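You operate a simulated robot arm through the tools that you are given. There is no shell and no other tool. Be economical: measure what you need, move in short steps, check, and stop when the job is done.

Carry out the task below with a simulated robot arm. There is one attempt and no reset: what you move stays moved.

TASK
Clip the blue bag and the white bag shut and stand them on the yellow plate.
Fine: one press each; the third bag stays open.

It is judged by the outcome, as a careful person would: the job done as asked, and still so three seconds after it is handed in. It fails if anything else is knocked over, pushed out of place, dropped, spilled or broken.

THE ROBOT
A 6-joint arm with a two-finger parallel gripper, fixed in place. Base frame: the origin is at the foot of the arm, x ahead of it, y to its left, z up; the work surface is at about z = 0. Units: mm, rad, N and s.
With the tool pointing down near the work surface it reaches from about 180 to 460 mm from the base axis. Its first joint turns from -1.222 to 1.222 rad. Payload 1.9 kg.
Tool frame: the origin (TCP) lies between the finger pads and is the grasp point; the fingertips stand 23 mm ahead of it; z points along the fingers, y is the line along which they close. Largest opening 94 mm; finger width 38, thickness 10; the body of the gripper, 54 by 96 mm, starts 39 mm behind the TCP.
Orientation is told as [roll, pitch, yaw] about the base's x, y, z axes, in that order, counted from this pose: with the fingers straight down and closing along the base's y, the tool's x points along the base's -x, its y along +y and its z along -z.

THE INTERFACE
- The arm moves only by the tool servo_tool. Its argument "motion" is a list of rows, each a list of 3 entries, a list of its own where there are three numbers: the shift along the tool's x, y, z in units of 25 mm (1.0 is 25 mm), then the turn, a rotation vector about the tool's x, y, z in units of 4 degrees (1.0 is 4 degrees), then the opening, from 0 (shut) to 1 (fully open). In form: [[[tx, ty, tz], [ax, ay, az], hand], ...]. A call has 1 to 10 rows; each row shifts and turns the commanded pose from where the row before left it, along the tool's axes as they then stand. A call with a number of a shift or a turn outside -1 to 1 is refused whole. A row lasts 0.2 s, in which the tool goes at most 50 mm and 0.15 rad; a call with a longer step from one row to the next is refused whole, and so is a gripper value outside its range. Where a pose cannot be reached the arm comes as near as it can. A force on the tool above 40 N (or 10 N above the force at the start of the call, whichever is more), or a blocked arm, ends the call early, and 0.2 s more pass. Each finger travels about 108 mm/s and halts on what it meets, pressing with about 31 N; the grip force reading is that of the motor and also rises with nothing between the fingers. The clock runs only during rows and for 0.2 s after the last one: add rows that do not move to give the fingers time. It gives the time, the measured TCP pose, the force on the tool (base axes), the opening and the grip force at its end, in the units of the frame above (readings bear some noise).
- Cameras (640 x 400 px; columns grow to the right, rows downward): "scene" is fixed at [38.8, 293.9, 447]; the picture's right is [-0.90, -0.43, 0.00], its down [-0.14, 0.30, -0.94] and it looks along [0.40, -0.85, -0.33] (base axes); focal length 269 px, centre (320, 200). "wrist" rides on the gripper at [86, 16, -75] in the tool frame; the picture's right is [-0.18, 0.98, 0.00], its down [-0.58, -0.11, -0.81] and it looks along [-0.79, -0.15, 0.59] (tool axes); focal length 243 px, centre (320, 200). There is no depth. A picture from a camera that has moved, and an enlarged one, comes with that camera's place and axes in the base frame and with its lens.
- get_image(camera): a new picture of that camera. No time passes.
- zoom(camera, box): a new picture of the part [left, top, right, bottom] of that camera's present view, enlarged. No time passes.
- close_job(): hands the job in; it is judged then, once.

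Go step by step. Nothing tells you positions but the pictures and the camera data: compare them with the known pose of the tool, close in by small moves and look again before you grip or let go. The budget is 120 turns and 76 pictures, counting those below and the enlarged ones. Unless the task says otherwise, let go and move clear before handing in, and close with one line.

The tools are called after "Request:" by a JSON object that holds its "op" and its "data". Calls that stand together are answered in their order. servo_tool: Moves the arm, as the interface text tells. Its arguments: {"type":"object","properties":{"motion":{"type":"array","items":{"type":"array"}}},"required":["motion"]} The other tools are called the same way: get_image (camera) takes a picture; zoom (camera, box) takes an enlarged picture of a part of a camera's view; close_job () hands the job in.

At the start:

```text
t: 0.0
eef_pos: [167.8, -201.7, 361.5]
tool_rot: [-0.003, -0.002, -0.002]
ft_force: [0.0, -0.4, 0.4]
opening: 94.1
gripper_force: 0.0
```

scene: 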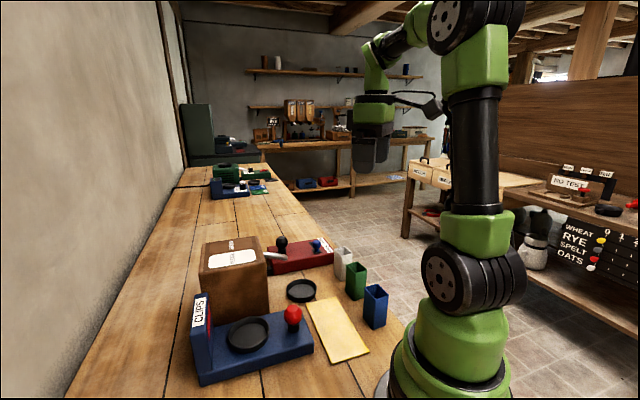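
wrist: 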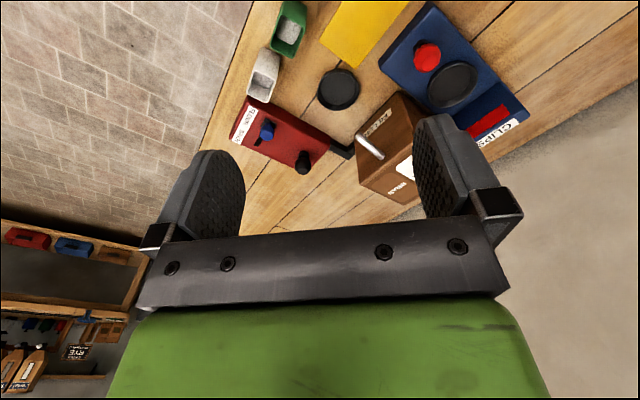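

I see three bags (white, green, blue), a yellow plate, a blue "CLIPS" machine with a red knob, and a red machine with two knobs. I'll look closer first.

Request:
{"op": "zoom", "data": {"camera": "scene", "box": [180, 220, 420, 400]}}

Request:
{"op": "zoom", "data": {"camera": "wrist", "box": [200, 0, 560, 220]}}

Request:
{"op": "zoom", "data": {"camera": "scene", "box": [250, 220, 350, 290]}}

```text
2.22 times, centred on (300, 310) of scene
camera zoom: at [38.8, 293.9, 447.0], right [-0.9, -0.43, 0.0], down [-0.14, 0.3, -0.94], along [0.4, -0.85, -0.33], focal length 597 px, centre (364, -44)
```

zoom: 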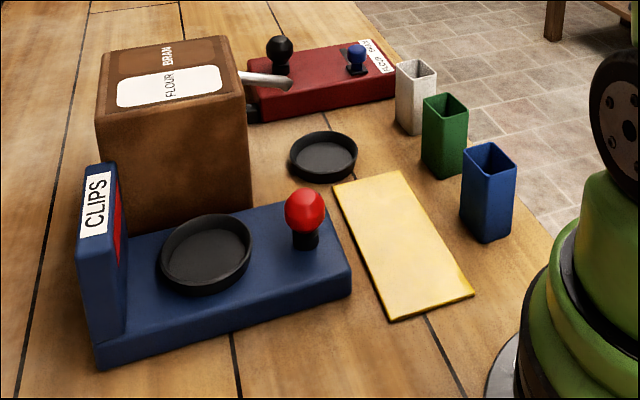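

```text
1.78 times, centred on (380, 110) of wrist
camera zoom: at [80.8, -183.7, 436.8], right [0.19, 0.98, 0.0], down [0.58, -0.11, 0.81], along [0.79, -0.15, -0.59], focal length 431 px, centre (213, 360)
```

zoom: 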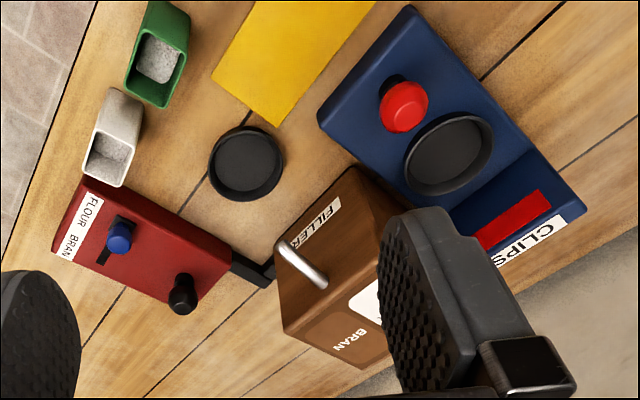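

```text
5.71 times, centred on (300, 255) of scene
camera zoom: at [38.8, 293.9, 447.0], right [-0.9, -0.43, 0.0], down [-0.14, 0.3, -0.94], along [0.4, -0.85, -0.33], focal length 1536 px, centre (434, -114)
```

zoom: 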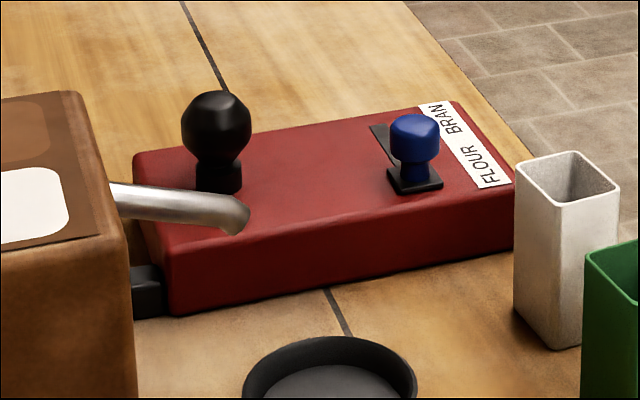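

I put the blue bag near (132,-183), green near (190,-245), white near (250,-300), the clipper's dish near (332,-9) and its red knob near (263,-60). I'll move over the blue bag, turn to match its sides, and look.

Request:
{"op": "servo_tool", "data": {"motion": [[[0.72, 0.38, 0], [0, 0, 0], 1], [[0.72, 0.38, 0], [0, 0, 0], 1], [[0, 0, 0.9], [0, 0, 1], 1], [[0, 0, 0.9], [0, 0, 1], 1], [[0, 0, 0.9], [0, 0, 1], 1], [[0, 0, 0.9], [0, 0, 1], 1], [[0, 0, 0.9], [0, 0, 1], 1], [[0, 0, 0.9], [0, 0, 1], 1], [[0, 0, 0.9], [0, 0, 1], 1]]}}

Request:
{"op": "get_image", "data": {"camera": "wrist"}}

Request:
{"op": "get_image", "data": {"camera": "scene"}}

```text
t: 2.0
eef_pos: [132.3, -183.1, 202.8]
tool_rot: [-0.002, -0.003, -0.49]
ft_force: [1.0, 0.4, -1.1]
opening: 93.8
gripper_force: 0.1
```

```text
70 pictures are left
camera wrist: at [62.6, -126.5, 278.6], right [0.63, 0.78, 0.0], down [0.46, -0.37, 0.81], along [0.63, -0.51, -0.59], focal length 243 px, centre (320, 200)
```

wrist: 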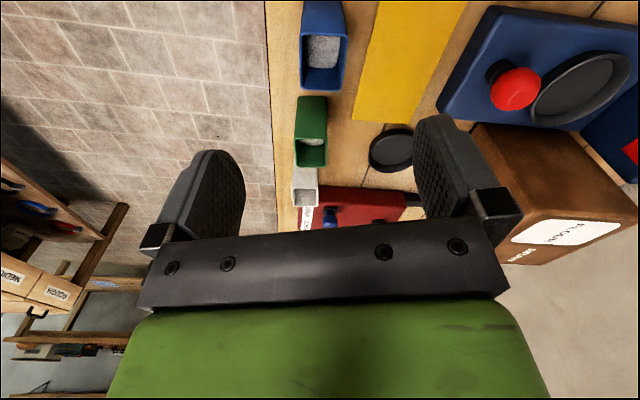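

```text
69 pictures are left
```

scene: 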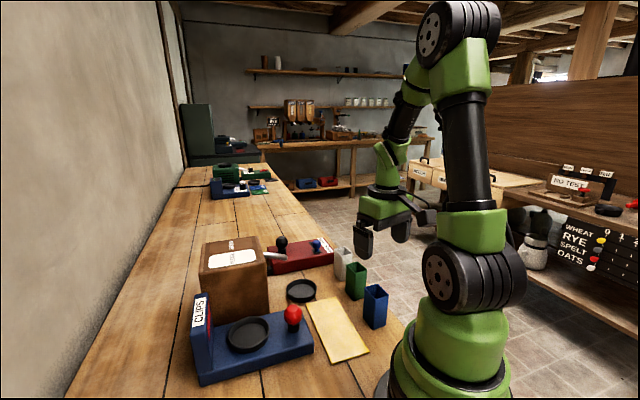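

The bags hold flour and the tool looks roughly over the blue bag. I'll zoom to fix its rim corners and angle.

Request:
{"op": "zoom", "data": {"camera": "wrist", "box": [260, 0, 400, 88]}}

Request:
{"op": "zoom", "data": {"camera": "scene", "box": [330, 230, 410, 340]}}

```text
4.55 times, centred on (330, 44) of wrist
camera zoom: at [62.6, -126.5, 278.6], right [0.63, 0.78, 0.0], down [0.46, -0.37, 0.81], along [0.63, -0.51, -0.59], focal length 1103 px, centre (274, 909)
```

zoom: 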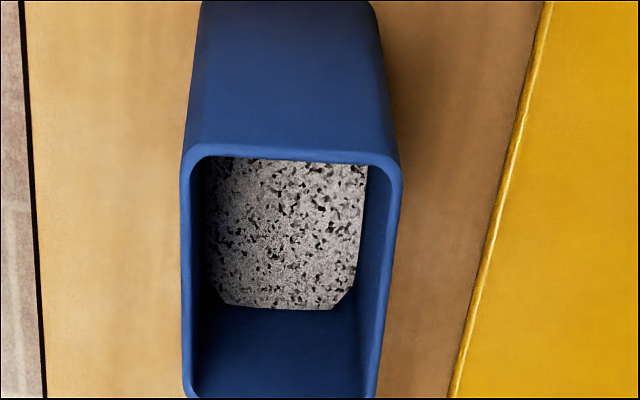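

```text
3.64 times, centred on (370, 285) of scene
camera zoom: at [38.8, 293.9, 447.0], right [-0.9, -0.43, 0.0], down [-0.14, 0.3, -0.94], along [0.4, -0.85, -0.33], focal length 978 px, centre (138, -109)
```

zoom: 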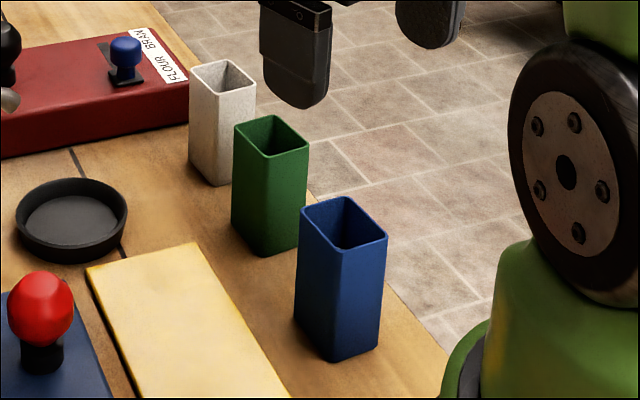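

The blue bag's rim is about 33 × 40 mm, centred near (133,-182), and turned about -43° rather than -28°. I'll turn further and lower, then check again before gripping.

Request:
{"op": "servo_tool", "data": {"motion": [[[0, 0, 0.7], [0, 0, 0.95], 1], [[0, 0, 0.7], [0, 0, 0.95], 1], [[0, 0, 0.7], [0, 0, 0.95], 1], [[0, 0, 0.3], [0, 0, 0.9], 1], [[0, 0, 0], [0, 0, 0], 1]]}}

Request:
{"op": "get_image", "data": {"camera": "wrist"}}

```text
t: 3.2
eef_pos: [132.5, -180.5, 145.1]
tool_rot: [-0.001, 0.0, -0.753]
ft_force: [0.9, -0.3, -0.1]
opening: 93.8
gripper_force: 0.1
```

```text
66 pictures are left
camera wrist: at [79.6, -108.6, 219.6], right [0.81, 0.59, 0.0], down [0.35, -0.48, 0.81], along [0.48, -0.65, -0.59], focal length 243 px, centre (320, 200)
```

wrist: 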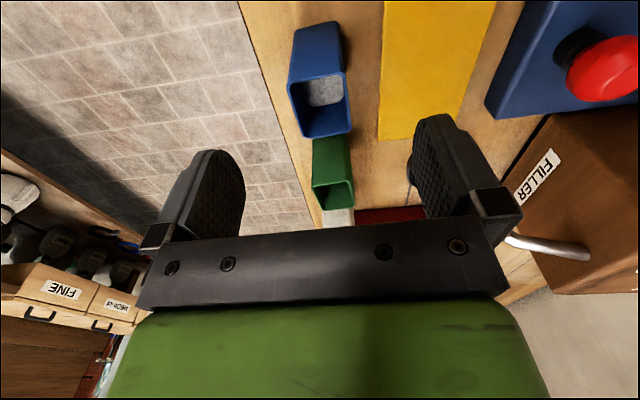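

The fingers now match the bag's sides with the bag centred between them. I'll lower straight down around it and look before closing.

Request:
{"op": "servo_tool", "data": {"motion": [[[-0.1, 0, 0.75], [0, 0, 0], 1], [[0, 0, 0.75], [0, 0, 0], 1], [[0, 0, 0.75], [0, 0, 0], 1], [[0, 0, 0.75], [0, 0, 0], 1], [[0, 0, 0.72], [0, 0, 0], 1], [[0, 0, 0], [0, 0, 0], 1]]}}

Request:
{"op": "get_image", "data": {"camera": "wrist"}}

Request:
{"op": "get_image", "data": {"camera": "scene"}}

```text
t: 4.6
eef_pos: [134.6, -184.1, 51.2]
tool_rot: [-0.001, 0.0, -0.753]
ft_force: [0.2, -0.2, -0.8]
opening: 94.1
gripper_force: 0.1
```

```text
65 pictures are left
camera wrist: at [81.4, -111.9, 125.8], right [0.81, 0.59, 0.0], down [0.35, -0.48, 0.81], along [0.48, -0.65, -0.59], focal length 243 px, centre (320, 200)
```

wrist: 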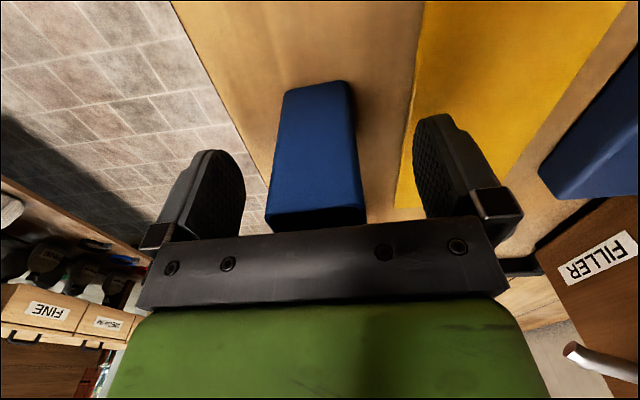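

```text
64 pictures are left
```

scene: 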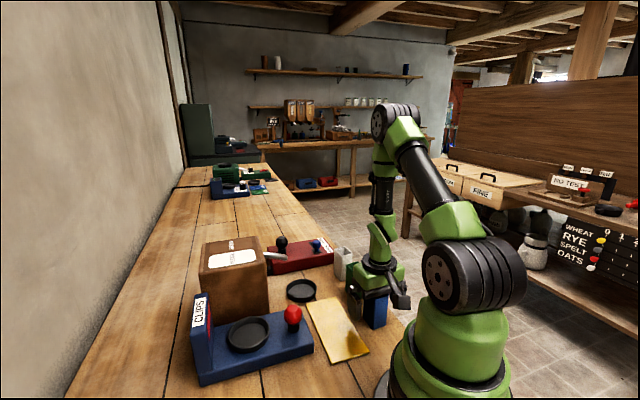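

The bag stands between the fingers. I'll close gently on it.

Request:
{"op": "servo_tool", "data": {"motion": [[[0, 0, 0], [0, 0, 0], 0.6], [[0, 0, 0], [0, 0, 0], 0.4], [[0, 0, 0], [0, 0, 0], 0.28], [[0, 0, 0], [0, 0, 0], 0.28], [[0, 0, 0], [0, 0, 0], 0.28]]}}

Request:
{"op": "get_image", "data": {"camera": "wrist"}}

```text
t: 5.8
eef_pos: [134.8, -184.3, 50.9]
tool_rot: [0.001, -0.002, -0.751]
ft_force: [-0.1, -0.1, -0.3]
opening: 35.6
gripper_force: 31.2
```

```text
63 pictures are left
camera wrist: at [81.4, -111.9, 126.0], right [0.81, 0.59, 0.0], down [0.35, -0.48, 0.81], along [0.48, -0.65, -0.59], focal length 243 px, centre (320, 200)
```

wrist: 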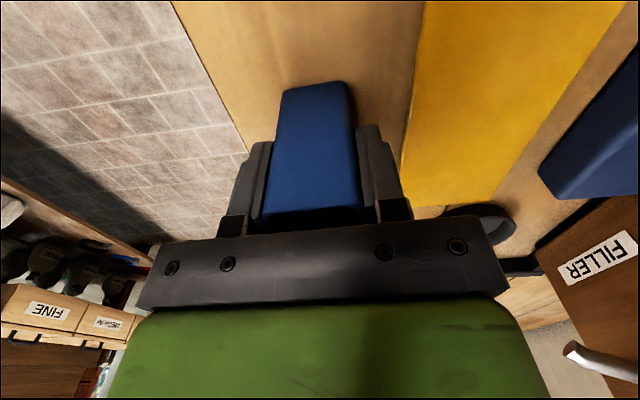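

The bag is held (opening 35.6 mm). I'll lift it high enough to clear the knob and start toward the clipper's dish.

Request:
{"op": "servo_tool", "data": {"motion": [[[0, 0, -0.5], [0, 0, 0], 0.28], [[0, 0, -0.9], [0, 0, 0], 0.28], [[0, 0, -0.9], [0, 0, 0], 0.28], [[0, 0, -0.9], [0, 0, 0], 0.28], [[0, 0, -0.9], [0, 0, 0], 0.28], [[0, 0, -0.5], [0, 0, 0], 0.28], [[-0.1, 0.5, 0], [0, 0, 0], 0.28], [[-0.1, 0.9, 0], [0, 0, 0], 0.28], [[-0.1, 0.9, 0], [0, 0, 0], 0.28], [[-0.1, 0.9, 0], [0, 0, 0], 0.28]]}}

Request:
{"op": "servo_tool", "data": {"motion": [[[-0.1, 0.9, 0], [0, 0, 0], 0.28], [[-0.1, 0.9, 0], [0, 0, 0], 0.28], [[-0.1, 0.9, 0], [0, 0, 0], 0.28], [[-0.1, 0.9, 0], [0, 0, 0], 0.28], [[-0.1, 0.9, 0], [0, 0, 0], 0.28], [[-0.1, 0.9, 0], [0, 0, 0], 0.28], [[0, 0.9, 0], [0, 0, 0], 0.28], [[0, 0.5, 0], [0, 0, 0], 0.28], [[0, 0, 0], [0, 0, 0], 0.28]]}}

Request:
{"op": "get_image", "data": {"camera": "wrist"}}

Request:
{"op": "get_image", "data": {"camera": "scene"}}

```text
t: 8.0
eef_pos: [196.5, -133.9, 163.2]
tool_rot: [-0.001, -0.003, -0.75]
ft_force: [0.2, -0.8, -1.2]
opening: 35.8
gripper_force: 31.5
```

```text
t: 10.0
eef_pos: [323.1, -18.2, 165.3]
tool_rot: [0.0, -0.001, -0.753]
ft_force: [1.0, 0.4, -0.5]
opening: 35.4
gripper_force: 31.2
```

```text
62 pictures are left
camera wrist: at [270.5, 54.2, 240.1], right [0.81, 0.59, 0.0], down [0.35, -0.48, 0.81], along [0.48, -0.65, -0.59], focal length 243 px, centre (320, 200)
```

wrist: 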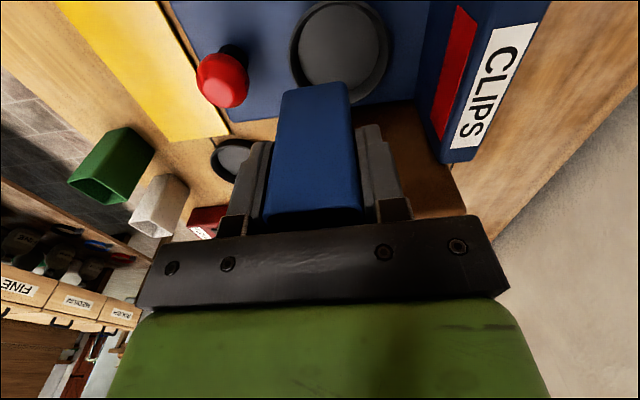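

```text
61 pictures are left
```

scene: 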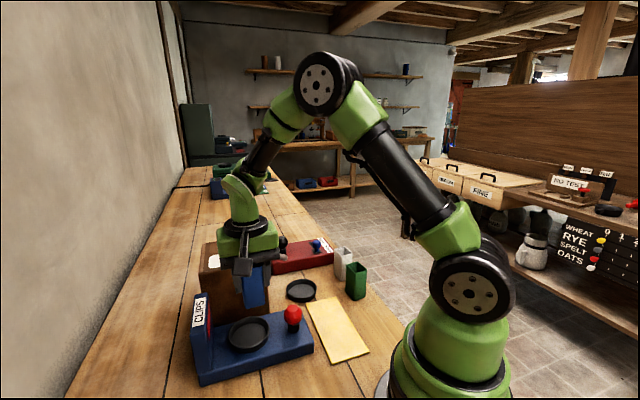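

The dish centre reads (333,-6), in agreement with my estimate. I'll line up with the machine, come over the dish and lower partway.

Request:
{"op": "servo_tool", "data": {"motion": [[[0.04, 0.6, 0], [0, 0, 0], 0.28], [[0, 0, 0.5], [0, 0, 1], 0.28], [[0, 0, 0.7], [0, 0, 1], 0.28], [[0, 0, 0.6], [0, 0, 0], 0.28], [[0, 0, 0.6], [0, 0, 0], 0.28], [[0, 0, 0], [0, 0, 0], 0.28]]}}

Request:
{"op": "get_image", "data": {"camera": "wrist"}}

Request:
{"op": "zoom", "data": {"camera": "scene", "box": [170, 210, 350, 400]}}

```text
t: 11.4
eef_pos: [330.7, -8.0, 107.5]
tool_rot: [0.001, -0.002, -0.892]
ft_force: [0.4, -0.4, -0.9]
opening: 35.6
gripper_force: 31.0
```

```text
60 pictures are left
camera wrist: at [289.1, 70.5, 181.4], right [0.88, 0.47, 0.0], down [0.28, -0.52, 0.81], along [0.38, -0.71, -0.59], focal length 243 px, centre (320, 200)
```

wrist: 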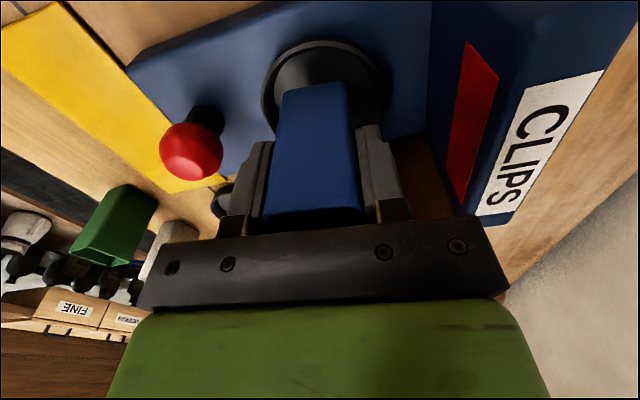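

```text
2.11 times, centred on (260, 305) of scene
camera zoom: at [38.8, 293.9, 447.0], right [-0.9, -0.43, 0.0], down [-0.14, 0.3, -0.94], along [0.4, -0.85, -0.33], focal length 566 px, centre (446, -21)
```

zoom: 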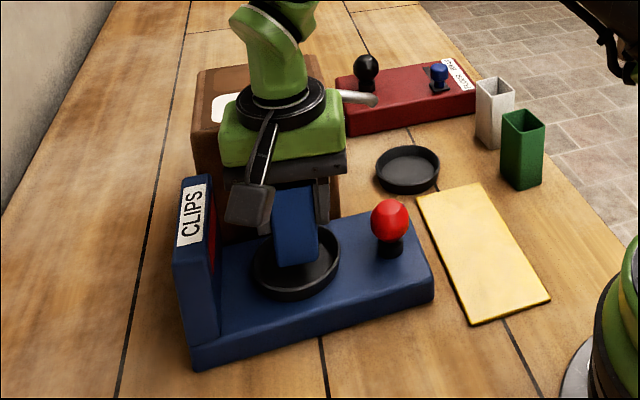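

The bag is over the dish, about 4 mm short of centre. I'll correct that and lower in small steps until it touches.

Request:
{"op": "servo_tool", "data": {"motion": [[[0.02, 0.15, 0], [0, 0, 0], 0.28], [[0, 0, 0.25], [0, 0, 0], 0.28], [[0, 0, 0.25], [0, 0, 0], 0.28], [[0, 0, 0.2], [0, 0, 0], 0.28], [[0, 0, 0], [0, 0, 0], 0.28]]}}

Request:
{"op": "zoom", "data": {"camera": "scene", "box": [210, 270, 310, 370]}}

```text
t: 12.6
eef_pos: [333.3, -4.6, 89.5]
tool_rot: [0.002, -0.001, -0.893]
ft_force: [1.0, -0.8, -1.2]
opening: 35.6
gripper_force: 31.3
```

```text
4.00 times, centred on (260, 320) of scene
camera zoom: at [38.8, 293.9, 447.0], right [-0.9, -0.43, 0.0], down [-0.14, 0.3, -0.94], along [0.4, -0.85, -0.33], focal length 1075 px, centre (560, -280)
```

zoom: 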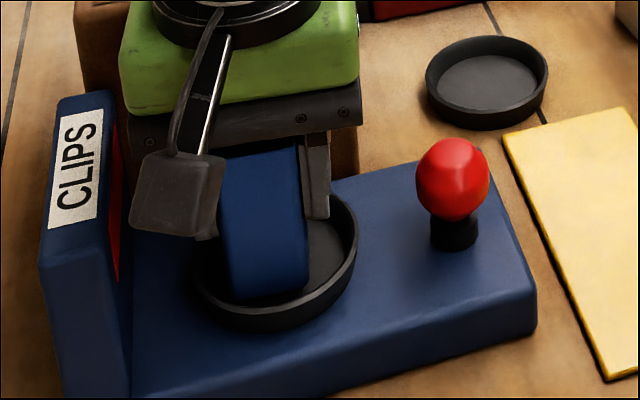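

The bag is inside the dish rim with a few mm left to go. I'll lower until contact.

Request:
{"op": "servo_tool", "data": {"motion": [[[0, 0, 0.08], [0, 0, 0], 0.28], [[0, 0, 0.08], [0, 0, 0], 0.28], [[0, 0, 0], [0, 0, 0], 0.28]]}}

```text
t: 13.4
eef_pos: [336.7, -4.4, 86.5]
tool_rot: [0.0, -0.001, -0.892]
ft_force: [-2.8, -7.5, 2.2]
opening: 35.6
gripper_force: 31.0
```

There is a sideways force of about 8 N, so the bag may be touching the dish rim. I'll look before going lower.

Request:
{"op": "zoom", "data": {"camera": "scene", "box": [225, 290, 285, 350]}}

Request:
{"op": "get_image", "data": {"camera": "wrist"}}

```text
6.67 times, centred on (255, 320) of scene
camera zoom: at [38.8, 293.9, 447.0], right [-0.9, -0.43, 0.0], down [-0.14, 0.3, -0.94], along [0.4, -0.85, -0.33], focal length 1792 px, centre (753, -600)
```

zoom: 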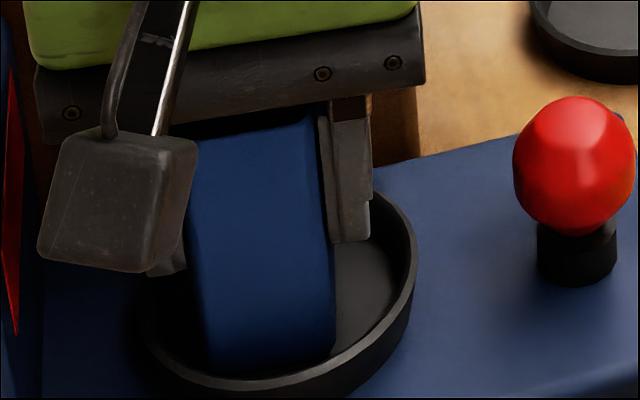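

```text
56 pictures are left
camera wrist: at [292.9, 73.7, 160.7], right [0.88, 0.47, 0.0], down [0.28, -0.52, 0.81], along [0.38, -0.71, -0.59], focal length 243 px, centre (320, 200)
```

wrist: 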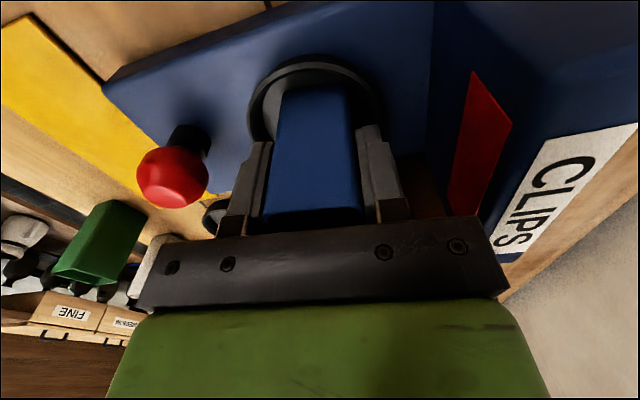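

I'll hold still for a moment and re-read the force.

Request:
{"op": "servo_tool", "data": {"motion": [[[0, 0, 0], [0, 0, 0], 0.28]]}}

```text
t: 13.8
eef_pos: [334.0, -4.8, 86.2]
tool_rot: [0.001, -0.001, -0.89]
ft_force: [-0.7, -8.1, 0.4]
opening: 35.7
gripper_force: 31.0
```

A steady -8 N in y says the bag's +y corner is against the rim. I'll raise slightly, shift a few mm to -y and lower again.

Request:
{"op": "servo_tool", "data": {"motion": [[[0, 0, -0.15], [0, 0, 0], 0.28], [[-0.16, -0.12, 0], [0, 0, 0], 0.28], [[0, 0, 0.1], [0, 0, 0], 0.28], [[0, 0, 0.08], [0, 0, 0], 0.28], [[0, 0, 0], [0, 0, 0], 0.28]]}}

Request:
{"op": "zoom", "data": {"camera": "scene", "box": [225, 290, 285, 350]}}

```text
t: 15.0
eef_pos: [334.4, -8.9, 83.6]
tool_rot: [-0.002, -0.001, -0.891]
ft_force: [-8.9, -3.2, 23.8]
opening: 35.6
gripper_force: 30.9
```

```text
6.67 times, centred on (255, 320) of scene
camera zoom: at [38.7, 293.9, 447.0], right [-0.9, -0.43, 0.0], down [-0.14, 0.3, -0.94], along [0.4, -0.85, -0.33], focal length 1792 px, centre (753, -600)
```

zoom: 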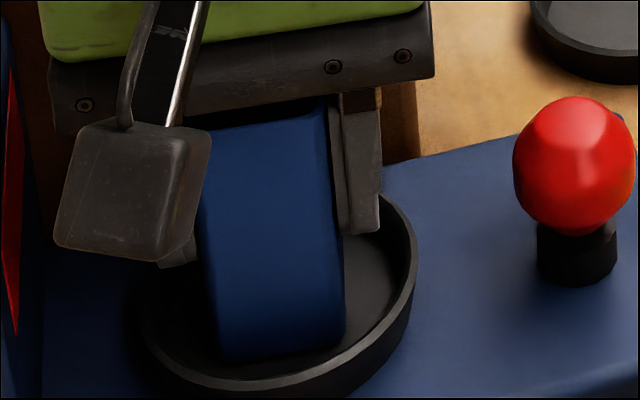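

The bag now rests on the dish floor, centred. I'll ease up 1 mm, open partway and rise clear.

Request:
{"op": "servo_tool", "data": {"motion": [[[0, 0, -0.05], [0, 0, 0], 0.28], [[0, 0, 0], [0, 0, 0], 0.45], [[0, 0, 0], [0, 0, 0], 0.6], [[0, 0, 0], [0, 0, 0], 0.6], [[0, 0, -0.5], [0, 0, 0], 0.6], [[0, 0, -1], [0, 0, 0], 0.6], [[0, 0, -1], [0, 0, 0], 0.6], [[0, 0, -1], [0, 0, 0], 0.6], [[0, 0, 0], [0, 0, 0], 0.6]]}}

Request:
{"op": "get_image", "data": {"camera": "wrist"}}

Request:
{"op": "zoom", "data": {"camera": "scene", "box": [180, 230, 330, 390]}}

```text
t: 17.0
eef_pos: [334.0, -8.0, 171.8]
tool_rot: [0.0, -0.001, -0.891]
ft_force: [0.9, 0.2, -0.1]
opening: 56.4
gripper_force: 0.1
```

```text
54 pictures are left
camera wrist: at [292.4, 70.3, 246.9], right [0.88, 0.47, 0.0], down [0.28, -0.52, 0.81], along [0.38, -0.71, -0.59], focal length 243 px, centre (320, 200)
```

wrist: 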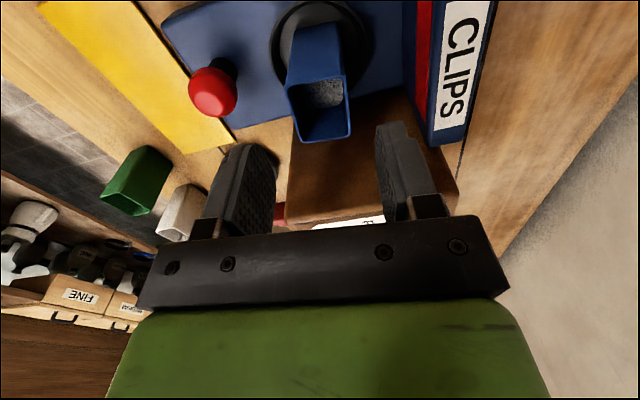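

```text
2.50 times, centred on (255, 310) of scene
camera zoom: at [38.8, 293.9, 447.0], right [-0.9, -0.43, 0.0], down [-0.14, 0.3, -0.94], along [0.4, -0.85, -0.33], focal length 672 px, centre (482, -75)
```

zoom: 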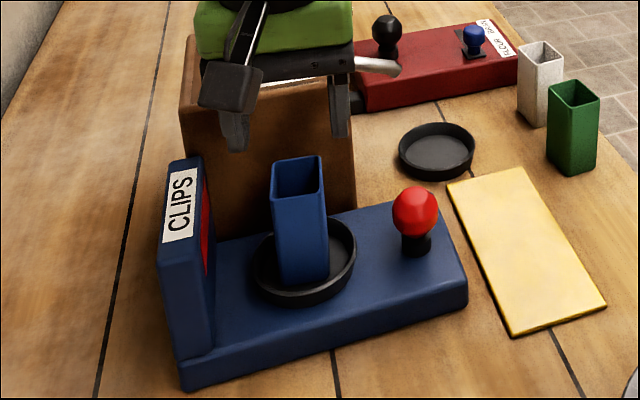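

The blue bag stands in the dish. I'll shut the fingers and go over the red knob, near (266,-61), stopping above it to check.

Request:
{"op": "servo_tool", "data": {"motion": [[[0.07, -0.7, 0], [0, 0, 0], 0.4], [[0, -0.9, 0], [0, 0, 0], 0.2], [[0, -0.9, 0], [0, 0, 0], 0], [[0, -0.95, 0], [0, 0, 0], 0], [[0, 0, 0.7], [0, 0, 0], 0], [[0, 0, 0.7], [0, 0, 0], 0], [[0, 0, 0.6], [0, 0, 0], 0], [[0, 0, 0], [0, 0, 0], 0]]}}

Request:
{"op": "get_image", "data": {"camera": "wrist"}}

Request:
{"op": "zoom", "data": {"camera": "scene", "box": [200, 230, 350, 350]}}

```text
t: 18.8
eef_pos: [270.5, -61.9, 122.9]
tool_rot: [0.001, -0.002, -0.891]
ft_force: [0.0, -0.3, -0.7]
opening: 0.2
gripper_force: 30.7
```

```text
52 pictures are left
camera wrist: at [226.9, 16.7, 198.4], right [0.88, 0.47, 0.0], down [0.28, -0.52, 0.81], along [0.38, -0.71, -0.59], focal length 243 px, centre (320, 200)
```

wrist: 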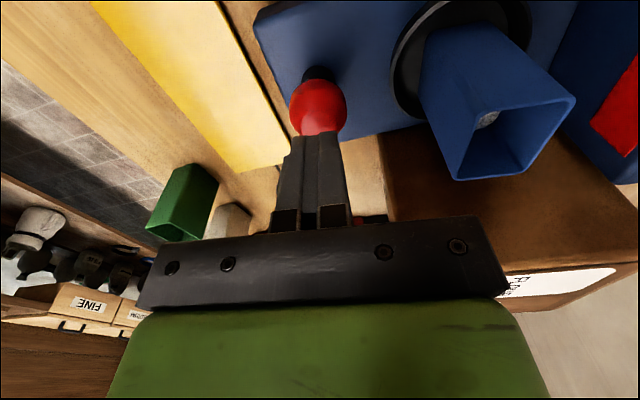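

```text
3.33 times, centred on (275, 290) of scene
camera zoom: at [38.8, 293.9, 447.0], right [-0.9, -0.43, 0.0], down [-0.14, 0.3, -0.94], along [0.4, -0.85, -0.33], focal length 896 px, centre (470, -100)
```

zoom: 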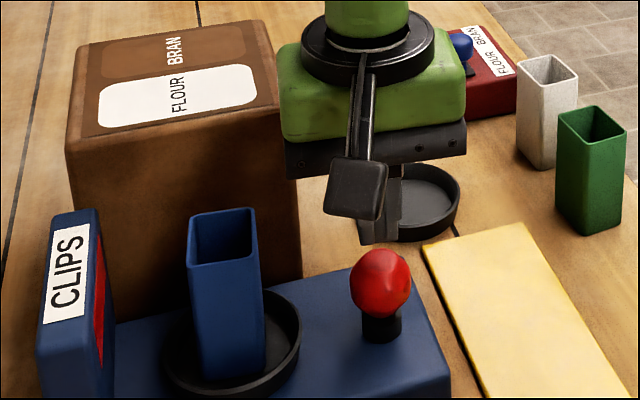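

The knob is centred under the closed fingertips to within about 4 mm. I'll correct and lower until contact.

Request:
{"op": "servo_tool", "data": {"motion": [[[0.16, 0, 0], [0, 0, 0], 0], [[0, 0, 0.25], [0, 0, 0], 0], [[0, 0, 0.2], [0, 0, 0], 0], [[0, 0, 0.15], [0, 0, 0], 0], [[0, 0, 0], [0, 0, 0], 0]]}}

Request:
{"op": "zoom", "data": {"camera": "scene", "box": [250, 270, 330, 350]}}

```text
t: 20.0
eef_pos: [263.7, -59.7, 108.0]
tool_rot: [0.002, -0.001, -0.893]
ft_force: [-0.4, 1.6, 0.1]
opening: 0.0
gripper_force: 30.9
```

```text
5.00 times, centred on (290, 310) of scene
camera zoom: at [38.8, 293.9, 447.0], right [-0.9, -0.43, 0.0], down [-0.14, 0.3, -0.94], along [0.4, -0.85, -0.33], focal length 1344 px, centre (470, -350)
```

zoom: 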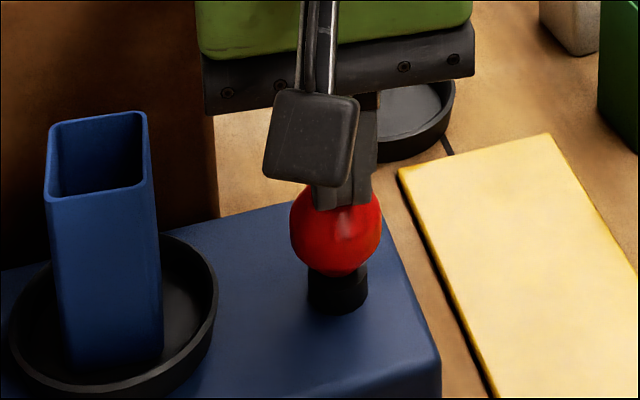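

The fingertips sit right on top of the knob. I'll press down steadily, once.

Request:
{"op": "servo_tool", "data": {"motion": [[[0, 0, 0.2], [0, 0, 0], 0], [[0, 0, 0.2], [0, 0, 0], 0], [[0, 0, 0.2], [0, 0, 0], 0], [[0, 0, 0], [0, 0, 0], 0]]}}

Request:
{"op": "zoom", "data": {"camera": "scene", "box": [200, 230, 350, 350]}}

```text
t: 21.0
eef_pos: [265.6, -59.3, 93.1]
tool_rot: [0.001, -0.003, -0.892]
ft_force: [-1.7, 1.6, 5.9]
opening: 0.0
gripper_force: 31.3
```

```text
3.33 times, centred on (275, 290) of scene
camera zoom: at [38.8, 293.9, 447.0], right [-0.9, -0.43, 0.0], down [-0.14, 0.3, -0.94], along [0.4, -0.85, -0.33], focal length 896 px, centre (470, -100)
```

zoom: 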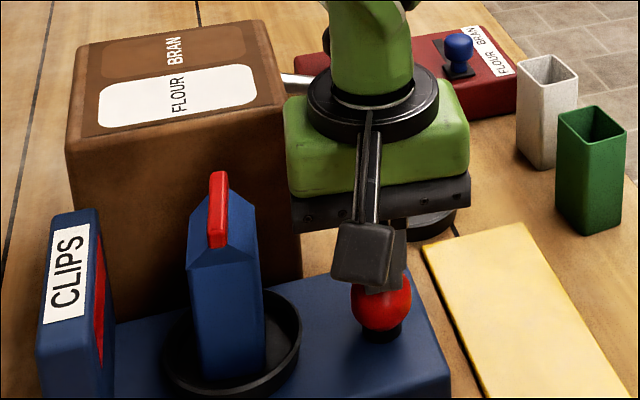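

One press and the blue bag is folded shut with a red clip. I'll rise straight off the knob and inspect the new shape.

Request:
{"op": "servo_tool", "data": {"motion": [[[0, 0, -0.4], [0, 0, 0], 0], [[0, 0, -0.9], [0, 0, 0], 0], [[0, 0, -1], [0, 0, 0], 0], [[0, 0, -1], [0, 0, 0], 0], [[0, 0, -0.8], [0, 0, 0], 0], [[0, 0, 0], [0, 0, 0], 0]]}}

Request:
{"op": "get_image", "data": {"camera": "wrist"}}

Request:
{"op": "zoom", "data": {"camera": "scene", "box": [200, 260, 310, 360]}}

```text
t: 22.4
eef_pos: [262.9, -57.5, 195.4]
tool_rot: [0.0, -0.003, -0.891]
ft_force: [-0.8, 0.4, -0.3]
opening: 0.0
gripper_force: 31.2
```

```text
48 pictures are left
camera wrist: at [222.1, 20.7, 270.1], right [0.88, 0.47, 0.0], down [0.28, -0.52, 0.81], along [0.38, -0.71, -0.59], focal length 243 px, centre (320, 200)
```

wrist: 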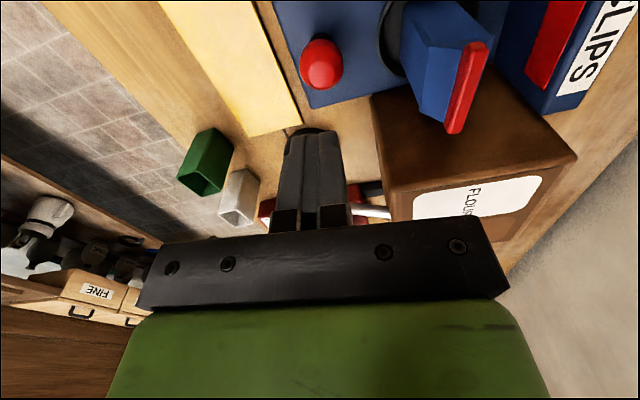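

```text
4.00 times, centred on (255, 310) of scene
camera zoom: at [38.8, 293.9, 447.0], right [-0.9, -0.43, 0.0], down [-0.14, 0.3, -0.94], along [0.4, -0.85, -0.33], focal length 1075 px, centre (580, -240)
```

zoom: 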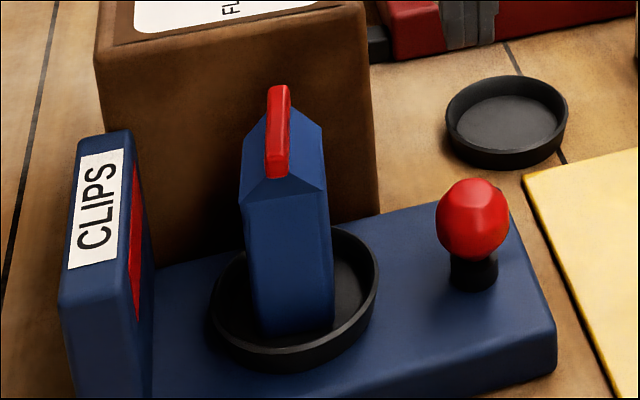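

The clip's long side runs along the tool's x, its top at about z 139. I'll go back over the bag, open to about 60 mm, and lower to a higher grip that leaves the clip clear of the palm.

Request:
{"op": "servo_tool", "data": {"motion": [[[-0.05, 0.7, 0], [0, 0, 0], 0.2], [[-0.06, 0.9, 0], [0, 0, 0], 0.4], [[-0.06, 0.9, 0], [0, 0, 0], 0.62], [[-0.06, 0.95, 0], [0, 0, 0], 0.62], [[0, 0, 0.4], [0, 0, 0], 0.62], [[0, 0, 0], [0, 0, 0], 0.62]]}}

Request:
{"op": "get_image", "data": {"camera": "wrist"}}

```text
t: 23.8
eef_pos: [334.2, -8.1, 184.8]
tool_rot: [0.0, -0.003, -0.892]
ft_force: [0.7, 0.3, 0.8]
opening: 58.4
gripper_force: 0.1
```

```text
46 pictures are left
camera wrist: at [292.5, 70.8, 260.6], right [0.88, 0.47, 0.0], down [0.28, -0.52, 0.81], along [0.38, -0.71, -0.59], focal length 243 px, centre (320, 200)
```

wrist: 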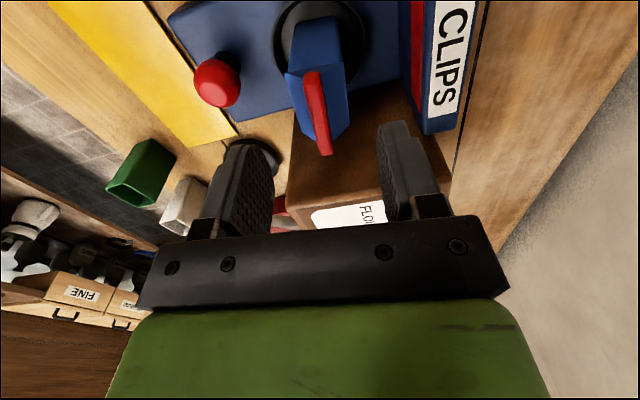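

Aligned above the clipped bag. I'll lower to z about 107 and look before closing.

Request:
{"op": "servo_tool", "data": {"motion": [[[0, 0, 0.7], [0, 0, 0], 0.62], [[0, 0, 0.8], [0, 0, 0], 0.62], [[0, 0, 0.8], [0, 0, 0], 0.62], [[0, 0, 0.5], [0, 0, 0], 0.62], [[0, 0, 0.3], [0, 0, 0], 0.62], [[0, 0, 0], [0, 0, 0], 0.62]]}}

Request:
{"op": "zoom", "data": {"camera": "scene", "box": [190, 240, 310, 360]}}

Request:
{"op": "get_image", "data": {"camera": "wrist"}}

```text
t: 25.2
eef_pos: [335.3, -10.4, 108.2]
tool_rot: [0.0, -0.002, -0.893]
ft_force: [0.0, 0.1, -0.3]
opening: 58.0
gripper_force: 0.0
```

```text
3.33 times, centred on (250, 300) of scene
camera zoom: at [38.8, 293.9, 447.0], right [-0.9, -0.43, 0.0], down [-0.14, 0.3, -0.94], along [0.4, -0.85, -0.33], focal length 896 px, centre (553, -133)
```

zoom: 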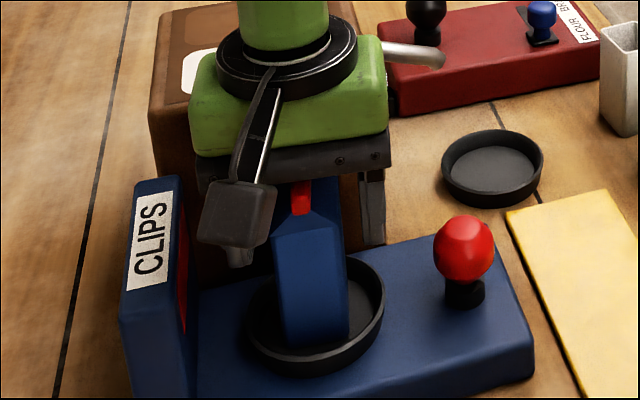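

```text
44 pictures are left
camera wrist: at [294.0, 68.1, 182.7], right [0.88, 0.47, 0.0], down [0.28, -0.52, 0.81], along [0.38, -0.71, -0.59], focal length 243 px, centre (320, 200)
```

wrist: 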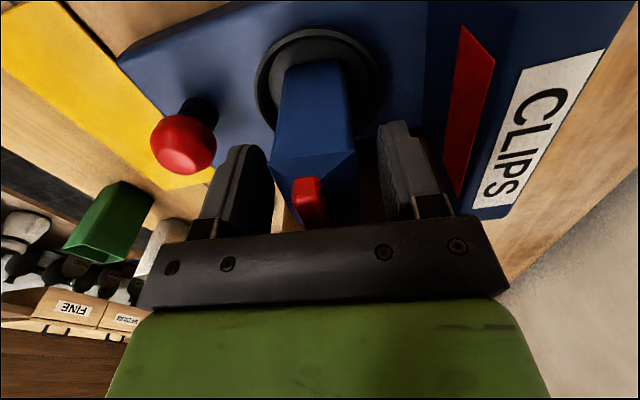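

The fingertips are about 25 mm below the fold and the palm clears the clip. I'll close.

Request:
{"op": "servo_tool", "data": {"motion": [[[0, 0, 0], [0, 0, 0], 0.45], [[0, 0, 0], [0, 0, 0], 0.28], [[0, 0, 0], [0, 0, 0], 0.28], [[0, 0, 0], [0, 0, 0], 0.28]]}}

Request:
{"op": "get_image", "data": {"camera": "wrist"}}

```text
t: 26.2
eef_pos: [336.9, -10.7, 107.4]
tool_rot: [-0.001, -0.003, -0.892]
ft_force: [0.3, 0.5, -0.5]
opening: 35.5
gripper_force: 30.9
```

```text
43 pictures are left
camera wrist: at [293.9, 68.0, 182.8], right [0.88, 0.47, 0.0], down [0.28, -0.52, 0.81], along [0.38, -0.71, -0.59], focal length 243 px, centre (320, 200)
```

wrist: 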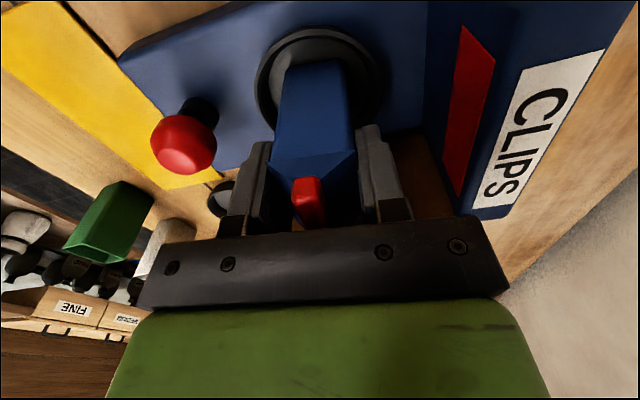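

The bag is held again. I'll lift it over the knob level and carry it toward the far part of the yellow plate, around (232,-160).

Request:
{"op": "servo_tool", "data": {"motion": [[[0, 0, -0.5], [0, 0, 0], 0.28], [[0, 0, -0.9], [0, 0, 0], 0.28], [[0, 0, -0.9], [0, 0, 0], 0.28], [[0, 0, -0.8], [0, 0, 0], 0.28], [[-0.12, -0.5, 0], [0, 0, 0], 0.28], [[-0.25, -0.8, 0], [0, 0, 0], 0.28], [[-0.25, -0.8, 0], [0, 0, 0], 0.28], [[-0.25, -0.8, 0], [0, 0, 0], 0.28], [[-0.25, -0.8, 0], [0, 0, 0], 0.28], [[-0.25, -0.8, 0], [0, 0, 0], 0.28]]}}

Request:
{"op": "servo_tool", "data": {"motion": [[[-0.25, -0.8, 0], [0, 0, 0], 0.28], [[-0.25, -0.8, 0], [0, 0, 0], 0.28], [[-0.23, -0.8, 0], [0, 0, 0], 0.28], [[0, 0, 0], [0, 0, -1], 0.28], [[0, 0, 0], [0, 0, -0.25], 0.28], [[0, 0, 0], [0, 0, 0], 0.28]]}}

Request:
{"op": "get_image", "data": {"camera": "wrist"}}

Request:
{"op": "get_image", "data": {"camera": "scene"}}

```text
t: 28.4
eef_pos: [269.1, -107.3, 185.7]
tool_rot: [0.001, -0.001, -0.892]
ft_force: [-0.2, -0.5, -0.6]
opening: 35.8
gripper_force: 30.9
```

```text
t: 29.8
eef_pos: [233.4, -157.8, 186.4]
tool_rot: [-0.001, -0.002, -0.801]
ft_force: [0.4, 0.1, -0.8]
opening: 35.5
gripper_force: 31.1
```

```text
42 pictures are left
camera wrist: at [184.7, -82.9, 261.0], right [0.84, 0.55, 0.0], down [0.32, -0.49, 0.81], along [0.44, -0.67, -0.59], focal length 243 px, centre (320, 200)
```

wrist: 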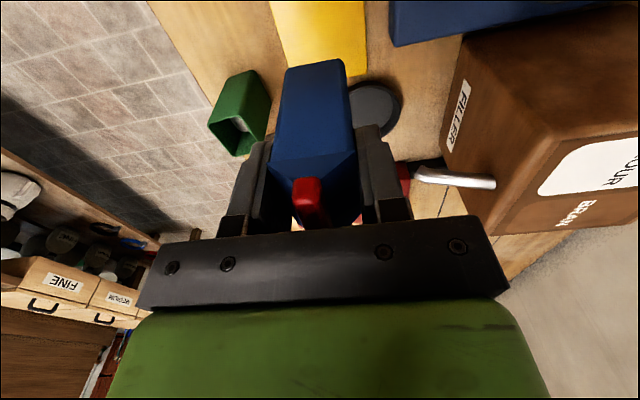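

```text
41 pictures are left
```

scene: 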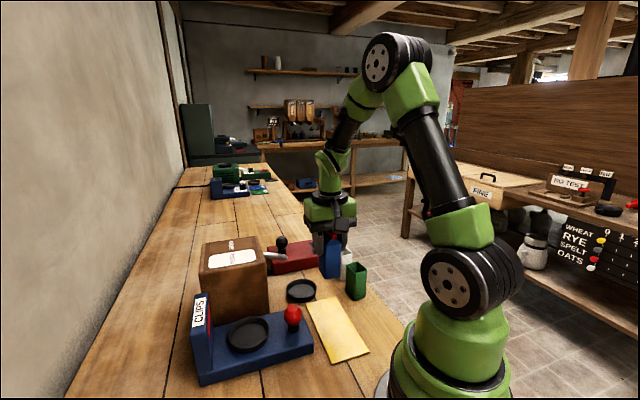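

The bag is over the far part of the plate, centred across its width. I'll lower to just above it and check.

Request:
{"op": "servo_tool", "data": {"motion": [[[-0.05, 0, 0.5], [0, 0, 0], 0.28], [[0, 0, 0.8], [0, 0, 0], 0.28], [[0, 0, 0.8], [0, 0, 0], 0.28], [[0, 0, 0.8], [0, 0, 0], 0.28], [[0, 0, 0.7], [0, 0, 0], 0.28], [[0, 0, 0.3], [0, 0, 0], 0.28], [[0, 0, 0], [0, 0, 0], 0.28]]}}

Request:
{"op": "get_image", "data": {"camera": "wrist"}}

Request:
{"op": "zoom", "data": {"camera": "scene", "box": [270, 240, 390, 370]}}

```text
t: 31.4
eef_pos: [234.1, -160.5, 85.3]
tool_rot: [-0.001, -0.003, -0.805]
ft_force: [0.2, -0.5, -1.0]
opening: 35.7
gripper_force: 31.1
```

```text
40 pictures are left
camera wrist: at [185.7, -85.4, 160.5], right [0.84, 0.55, 0.0], down [0.32, -0.49, 0.81], along [0.44, -0.67, -0.59], focal length 243 px, centre (320, 200)
```

wrist: 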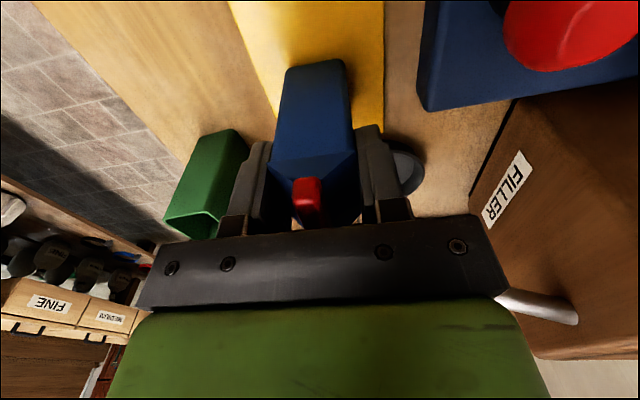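

```text
3.08 times, centred on (330, 305) of scene
camera zoom: at [38.8, 293.9, 447.0], right [-0.9, -0.43, 0.0], down [-0.14, 0.3, -0.94], along [0.4, -0.85, -0.33], focal length 827 px, centre (289, -123)
```

zoom: 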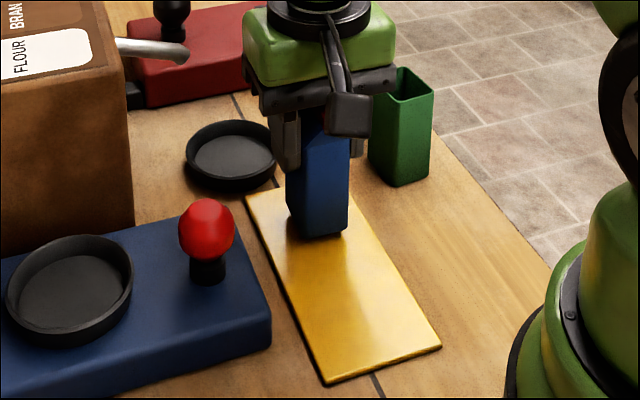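

It's about to land well inside the plate's edges. I'll lower until contact.

Request:
{"op": "servo_tool", "data": {"motion": [[[0, 0, 0.1], [0, 0, 0], 0.28], [[0, 0, 0.1], [0, 0, 0], 0.28], [[0, 0, 0], [0, 0, 0], 0.28]]}}

```text
t: 32.2
eef_pos: [232.3, -160.2, 81.9]
tool_rot: [-0.001, -0.001, -0.806]
ft_force: [0.3, 0.0, -1.2]
opening: 35.5
gripper_force: 31.1
```

Request:
{"op": "servo_tool", "data": {"motion": [[[0, 0, 0.1], [0, 0, 0], 0.28], [[0, 0, 0], [0, 0, 0], 0.28]]}}

```text
t: 32.8
eef_pos: [232.9, -159.1, 80.5]
tool_rot: [-0.002, -0.004, -0.804]
ft_force: [0.7, 0.4, -0.8]
opening: 35.6
gripper_force: 31.3
```

No contact yet; I'll go down another couple of mm at a time.

Request:
{"op": "servo_tool", "data": {"motion": [[[0, 0, 0.08], [0, 0, 0], 0.28], [[0, 0, 0], [0, 0, 0], 0.28]]}}

```text
t: 33.4
eef_pos: [234.5, -159.8, 78.0]
tool_rot: [0.0, -0.003, -0.803]
ft_force: [-8.3, 0.2, 23.2]
opening: 35.6
gripper_force: 30.9
```

Contact (23 N). I'll ease up 1 mm, open partway, rise straight up and look.

Request:
{"op": "servo_tool", "data": {"motion": [[[0, 0, -0.05], [0, 0, 0], 0.28], [[0, 0, 0], [0, 0, 0], 0.45], [[0, 0, 0], [0, 0, 0], 0.6], [[0, 0, 0], [0, 0, 0], 0.6], [[0, 0, -0.5], [0, 0, 0], 0.6], [[0, 0, -1], [0, 0, 0], 0.6], [[0, 0, -1], [0, 0, 0], 0.6], [[0, 0, -1], [0, 0, 0], 0.6], [[0, 0, -0.6], [0, 0, 0], 0.6], [[0, 0, 0], [0, 0, 0], 0.6]]}}

Request:
{"op": "get_image", "data": {"camera": "wrist"}}

Request:
{"op": "zoom", "data": {"camera": "scene", "box": [270, 230, 400, 370]}}

```text
t: 35.6
eef_pos: [233.0, -158.2, 180.3]
tool_rot: [-0.001, -0.003, -0.804]
ft_force: [-0.4, 0.0, -0.2]
opening: 56.3
gripper_force: 0.2
```

```text
38 pictures are left
camera wrist: at [184.8, -84.6, 256.1], right [0.84, 0.55, 0.0], down [0.32, -0.49, 0.81], along [0.44, -0.67, -0.59], focal length 243 px, centre (320, 200)
```

wrist: 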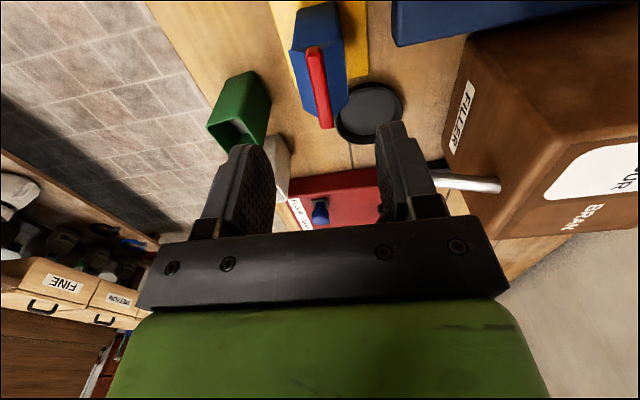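

```text
2.86 times, centred on (335, 300) of scene
camera zoom: at [38.8, 293.9, 447.0], right [-0.9, -0.43, 0.0], down [-0.14, 0.3, -0.94], along [0.4, -0.85, -0.33], focal length 768 px, centre (277, -86)
```

zoom: 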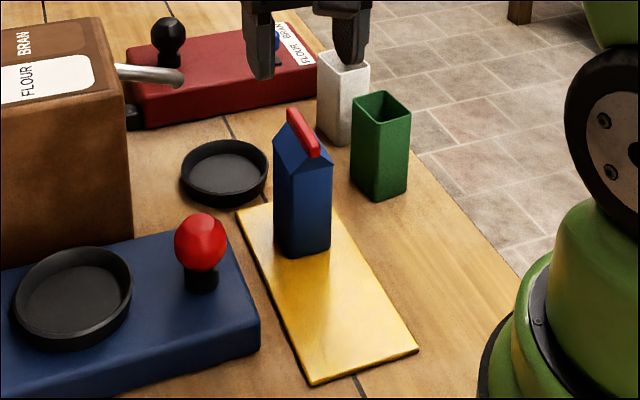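

The blue bag stands clipped on the plate. Next I'll fly over toward the white bag at height and look.

Request:
{"op": "servo_tool", "data": {"motion": [[[-0.5, -0.45, 0], [0, 0, 0], 0.8], [[-0.7, -0.6, 0], [0, 0, 0], 1], [[-0.7, -0.6, 0], [0, 0, 0], 1], [[-0.7, -0.6, 0], [0, 0, 0], 1], [[-0.7, -0.6, 0], [0, 0, 0], 1], [[-0.7, -0.62, 0], [0, 0, 0], 1], [[0, 0, 0], [0, 0, 0], 1]]}}

Request:
{"op": "get_image", "data": {"camera": "wrist"}}

```text
t: 37.2
eef_pos: [242.1, -291.9, 182.2]
tool_rot: [0.0, -0.001, -0.805]
ft_force: [-0.1, -0.4, 0.2]
opening: 93.8
gripper_force: 0.1
```

```text
36 pictures are left
camera wrist: at [193.8, -217.1, 257.5], right [0.84, 0.55, 0.0], down [0.32, -0.49, 0.81], along [0.44, -0.67, -0.59], focal length 243 px, centre (320, 200)
```

wrist: 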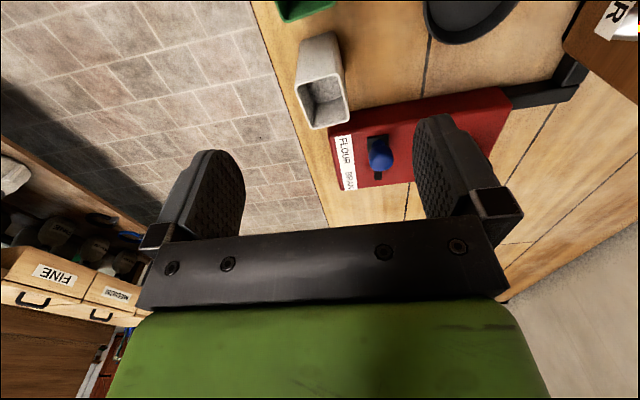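

Request:
{"op": "zoom", "data": {"camera": "wrist", "box": [250, 10, 410, 150]}}

Request:
{"op": "zoom", "data": {"camera": "scene", "box": [300, 225, 380, 305]}}

```text
2.86 times, centred on (330, 80) of wrist
camera zoom: at [193.8, -217.1, 257.5], right [0.84, 0.55, 0.0], down [0.32, -0.49, 0.81], along [0.44, -0.67, -0.59], focal length 693 px, centre (291, 543)
```

zoom: 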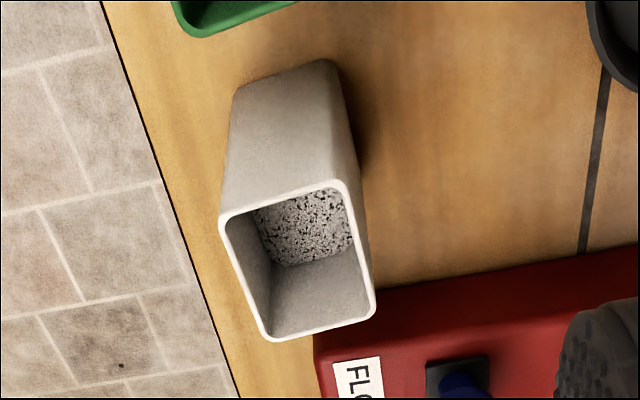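

```text
5.00 times, centred on (340, 265) of scene
camera zoom: at [38.8, 293.9, 447.0], right [-0.9, -0.43, 0.0], down [-0.14, 0.3, -0.94], along [0.4, -0.85, -0.33], focal length 1344 px, centre (220, -125)
```

zoom: 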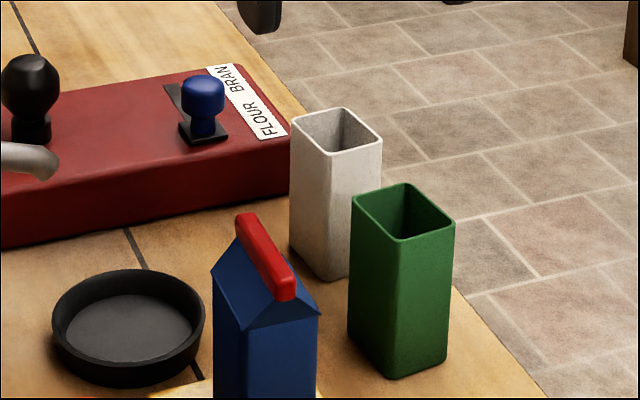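

The white bag's rim centres near (257,-308) at yaw about -40°. I'll align and lower partway.

Request:
{"op": "servo_tool", "data": {"motion": [[[-0.9, 0, 0.3], [0, 0, 0], 1], [[0, 0, 0.6], [0, 0, -1], 1], [[0, 0, 0.6], [0, 0, -0.5], 1], [[0, 0, 0.6], [0, 0, 0], 1], [[0, 0, 0], [0, 0, 0], 1]]}}

Request:
{"op": "get_image", "data": {"camera": "wrist"}}

```text
t: 38.4
eef_pos: [256.1, -307.4, 129.2]
tool_rot: [-0.001, -0.002, -0.7]
ft_force: [-1.2, -0.8, 0.4]
opening: 93.8
gripper_force: 0.1
```

```text
33 pictures are left
camera wrist: at [200.7, -238.4, 204.1], right [0.77, 0.63, 0.0], down [0.37, -0.46, 0.81], along [0.51, -0.62, -0.59], focal length 243 px, centre (320, 200)
```

wrist: 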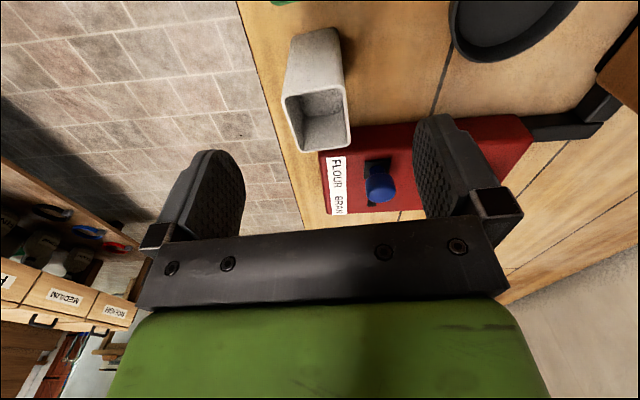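

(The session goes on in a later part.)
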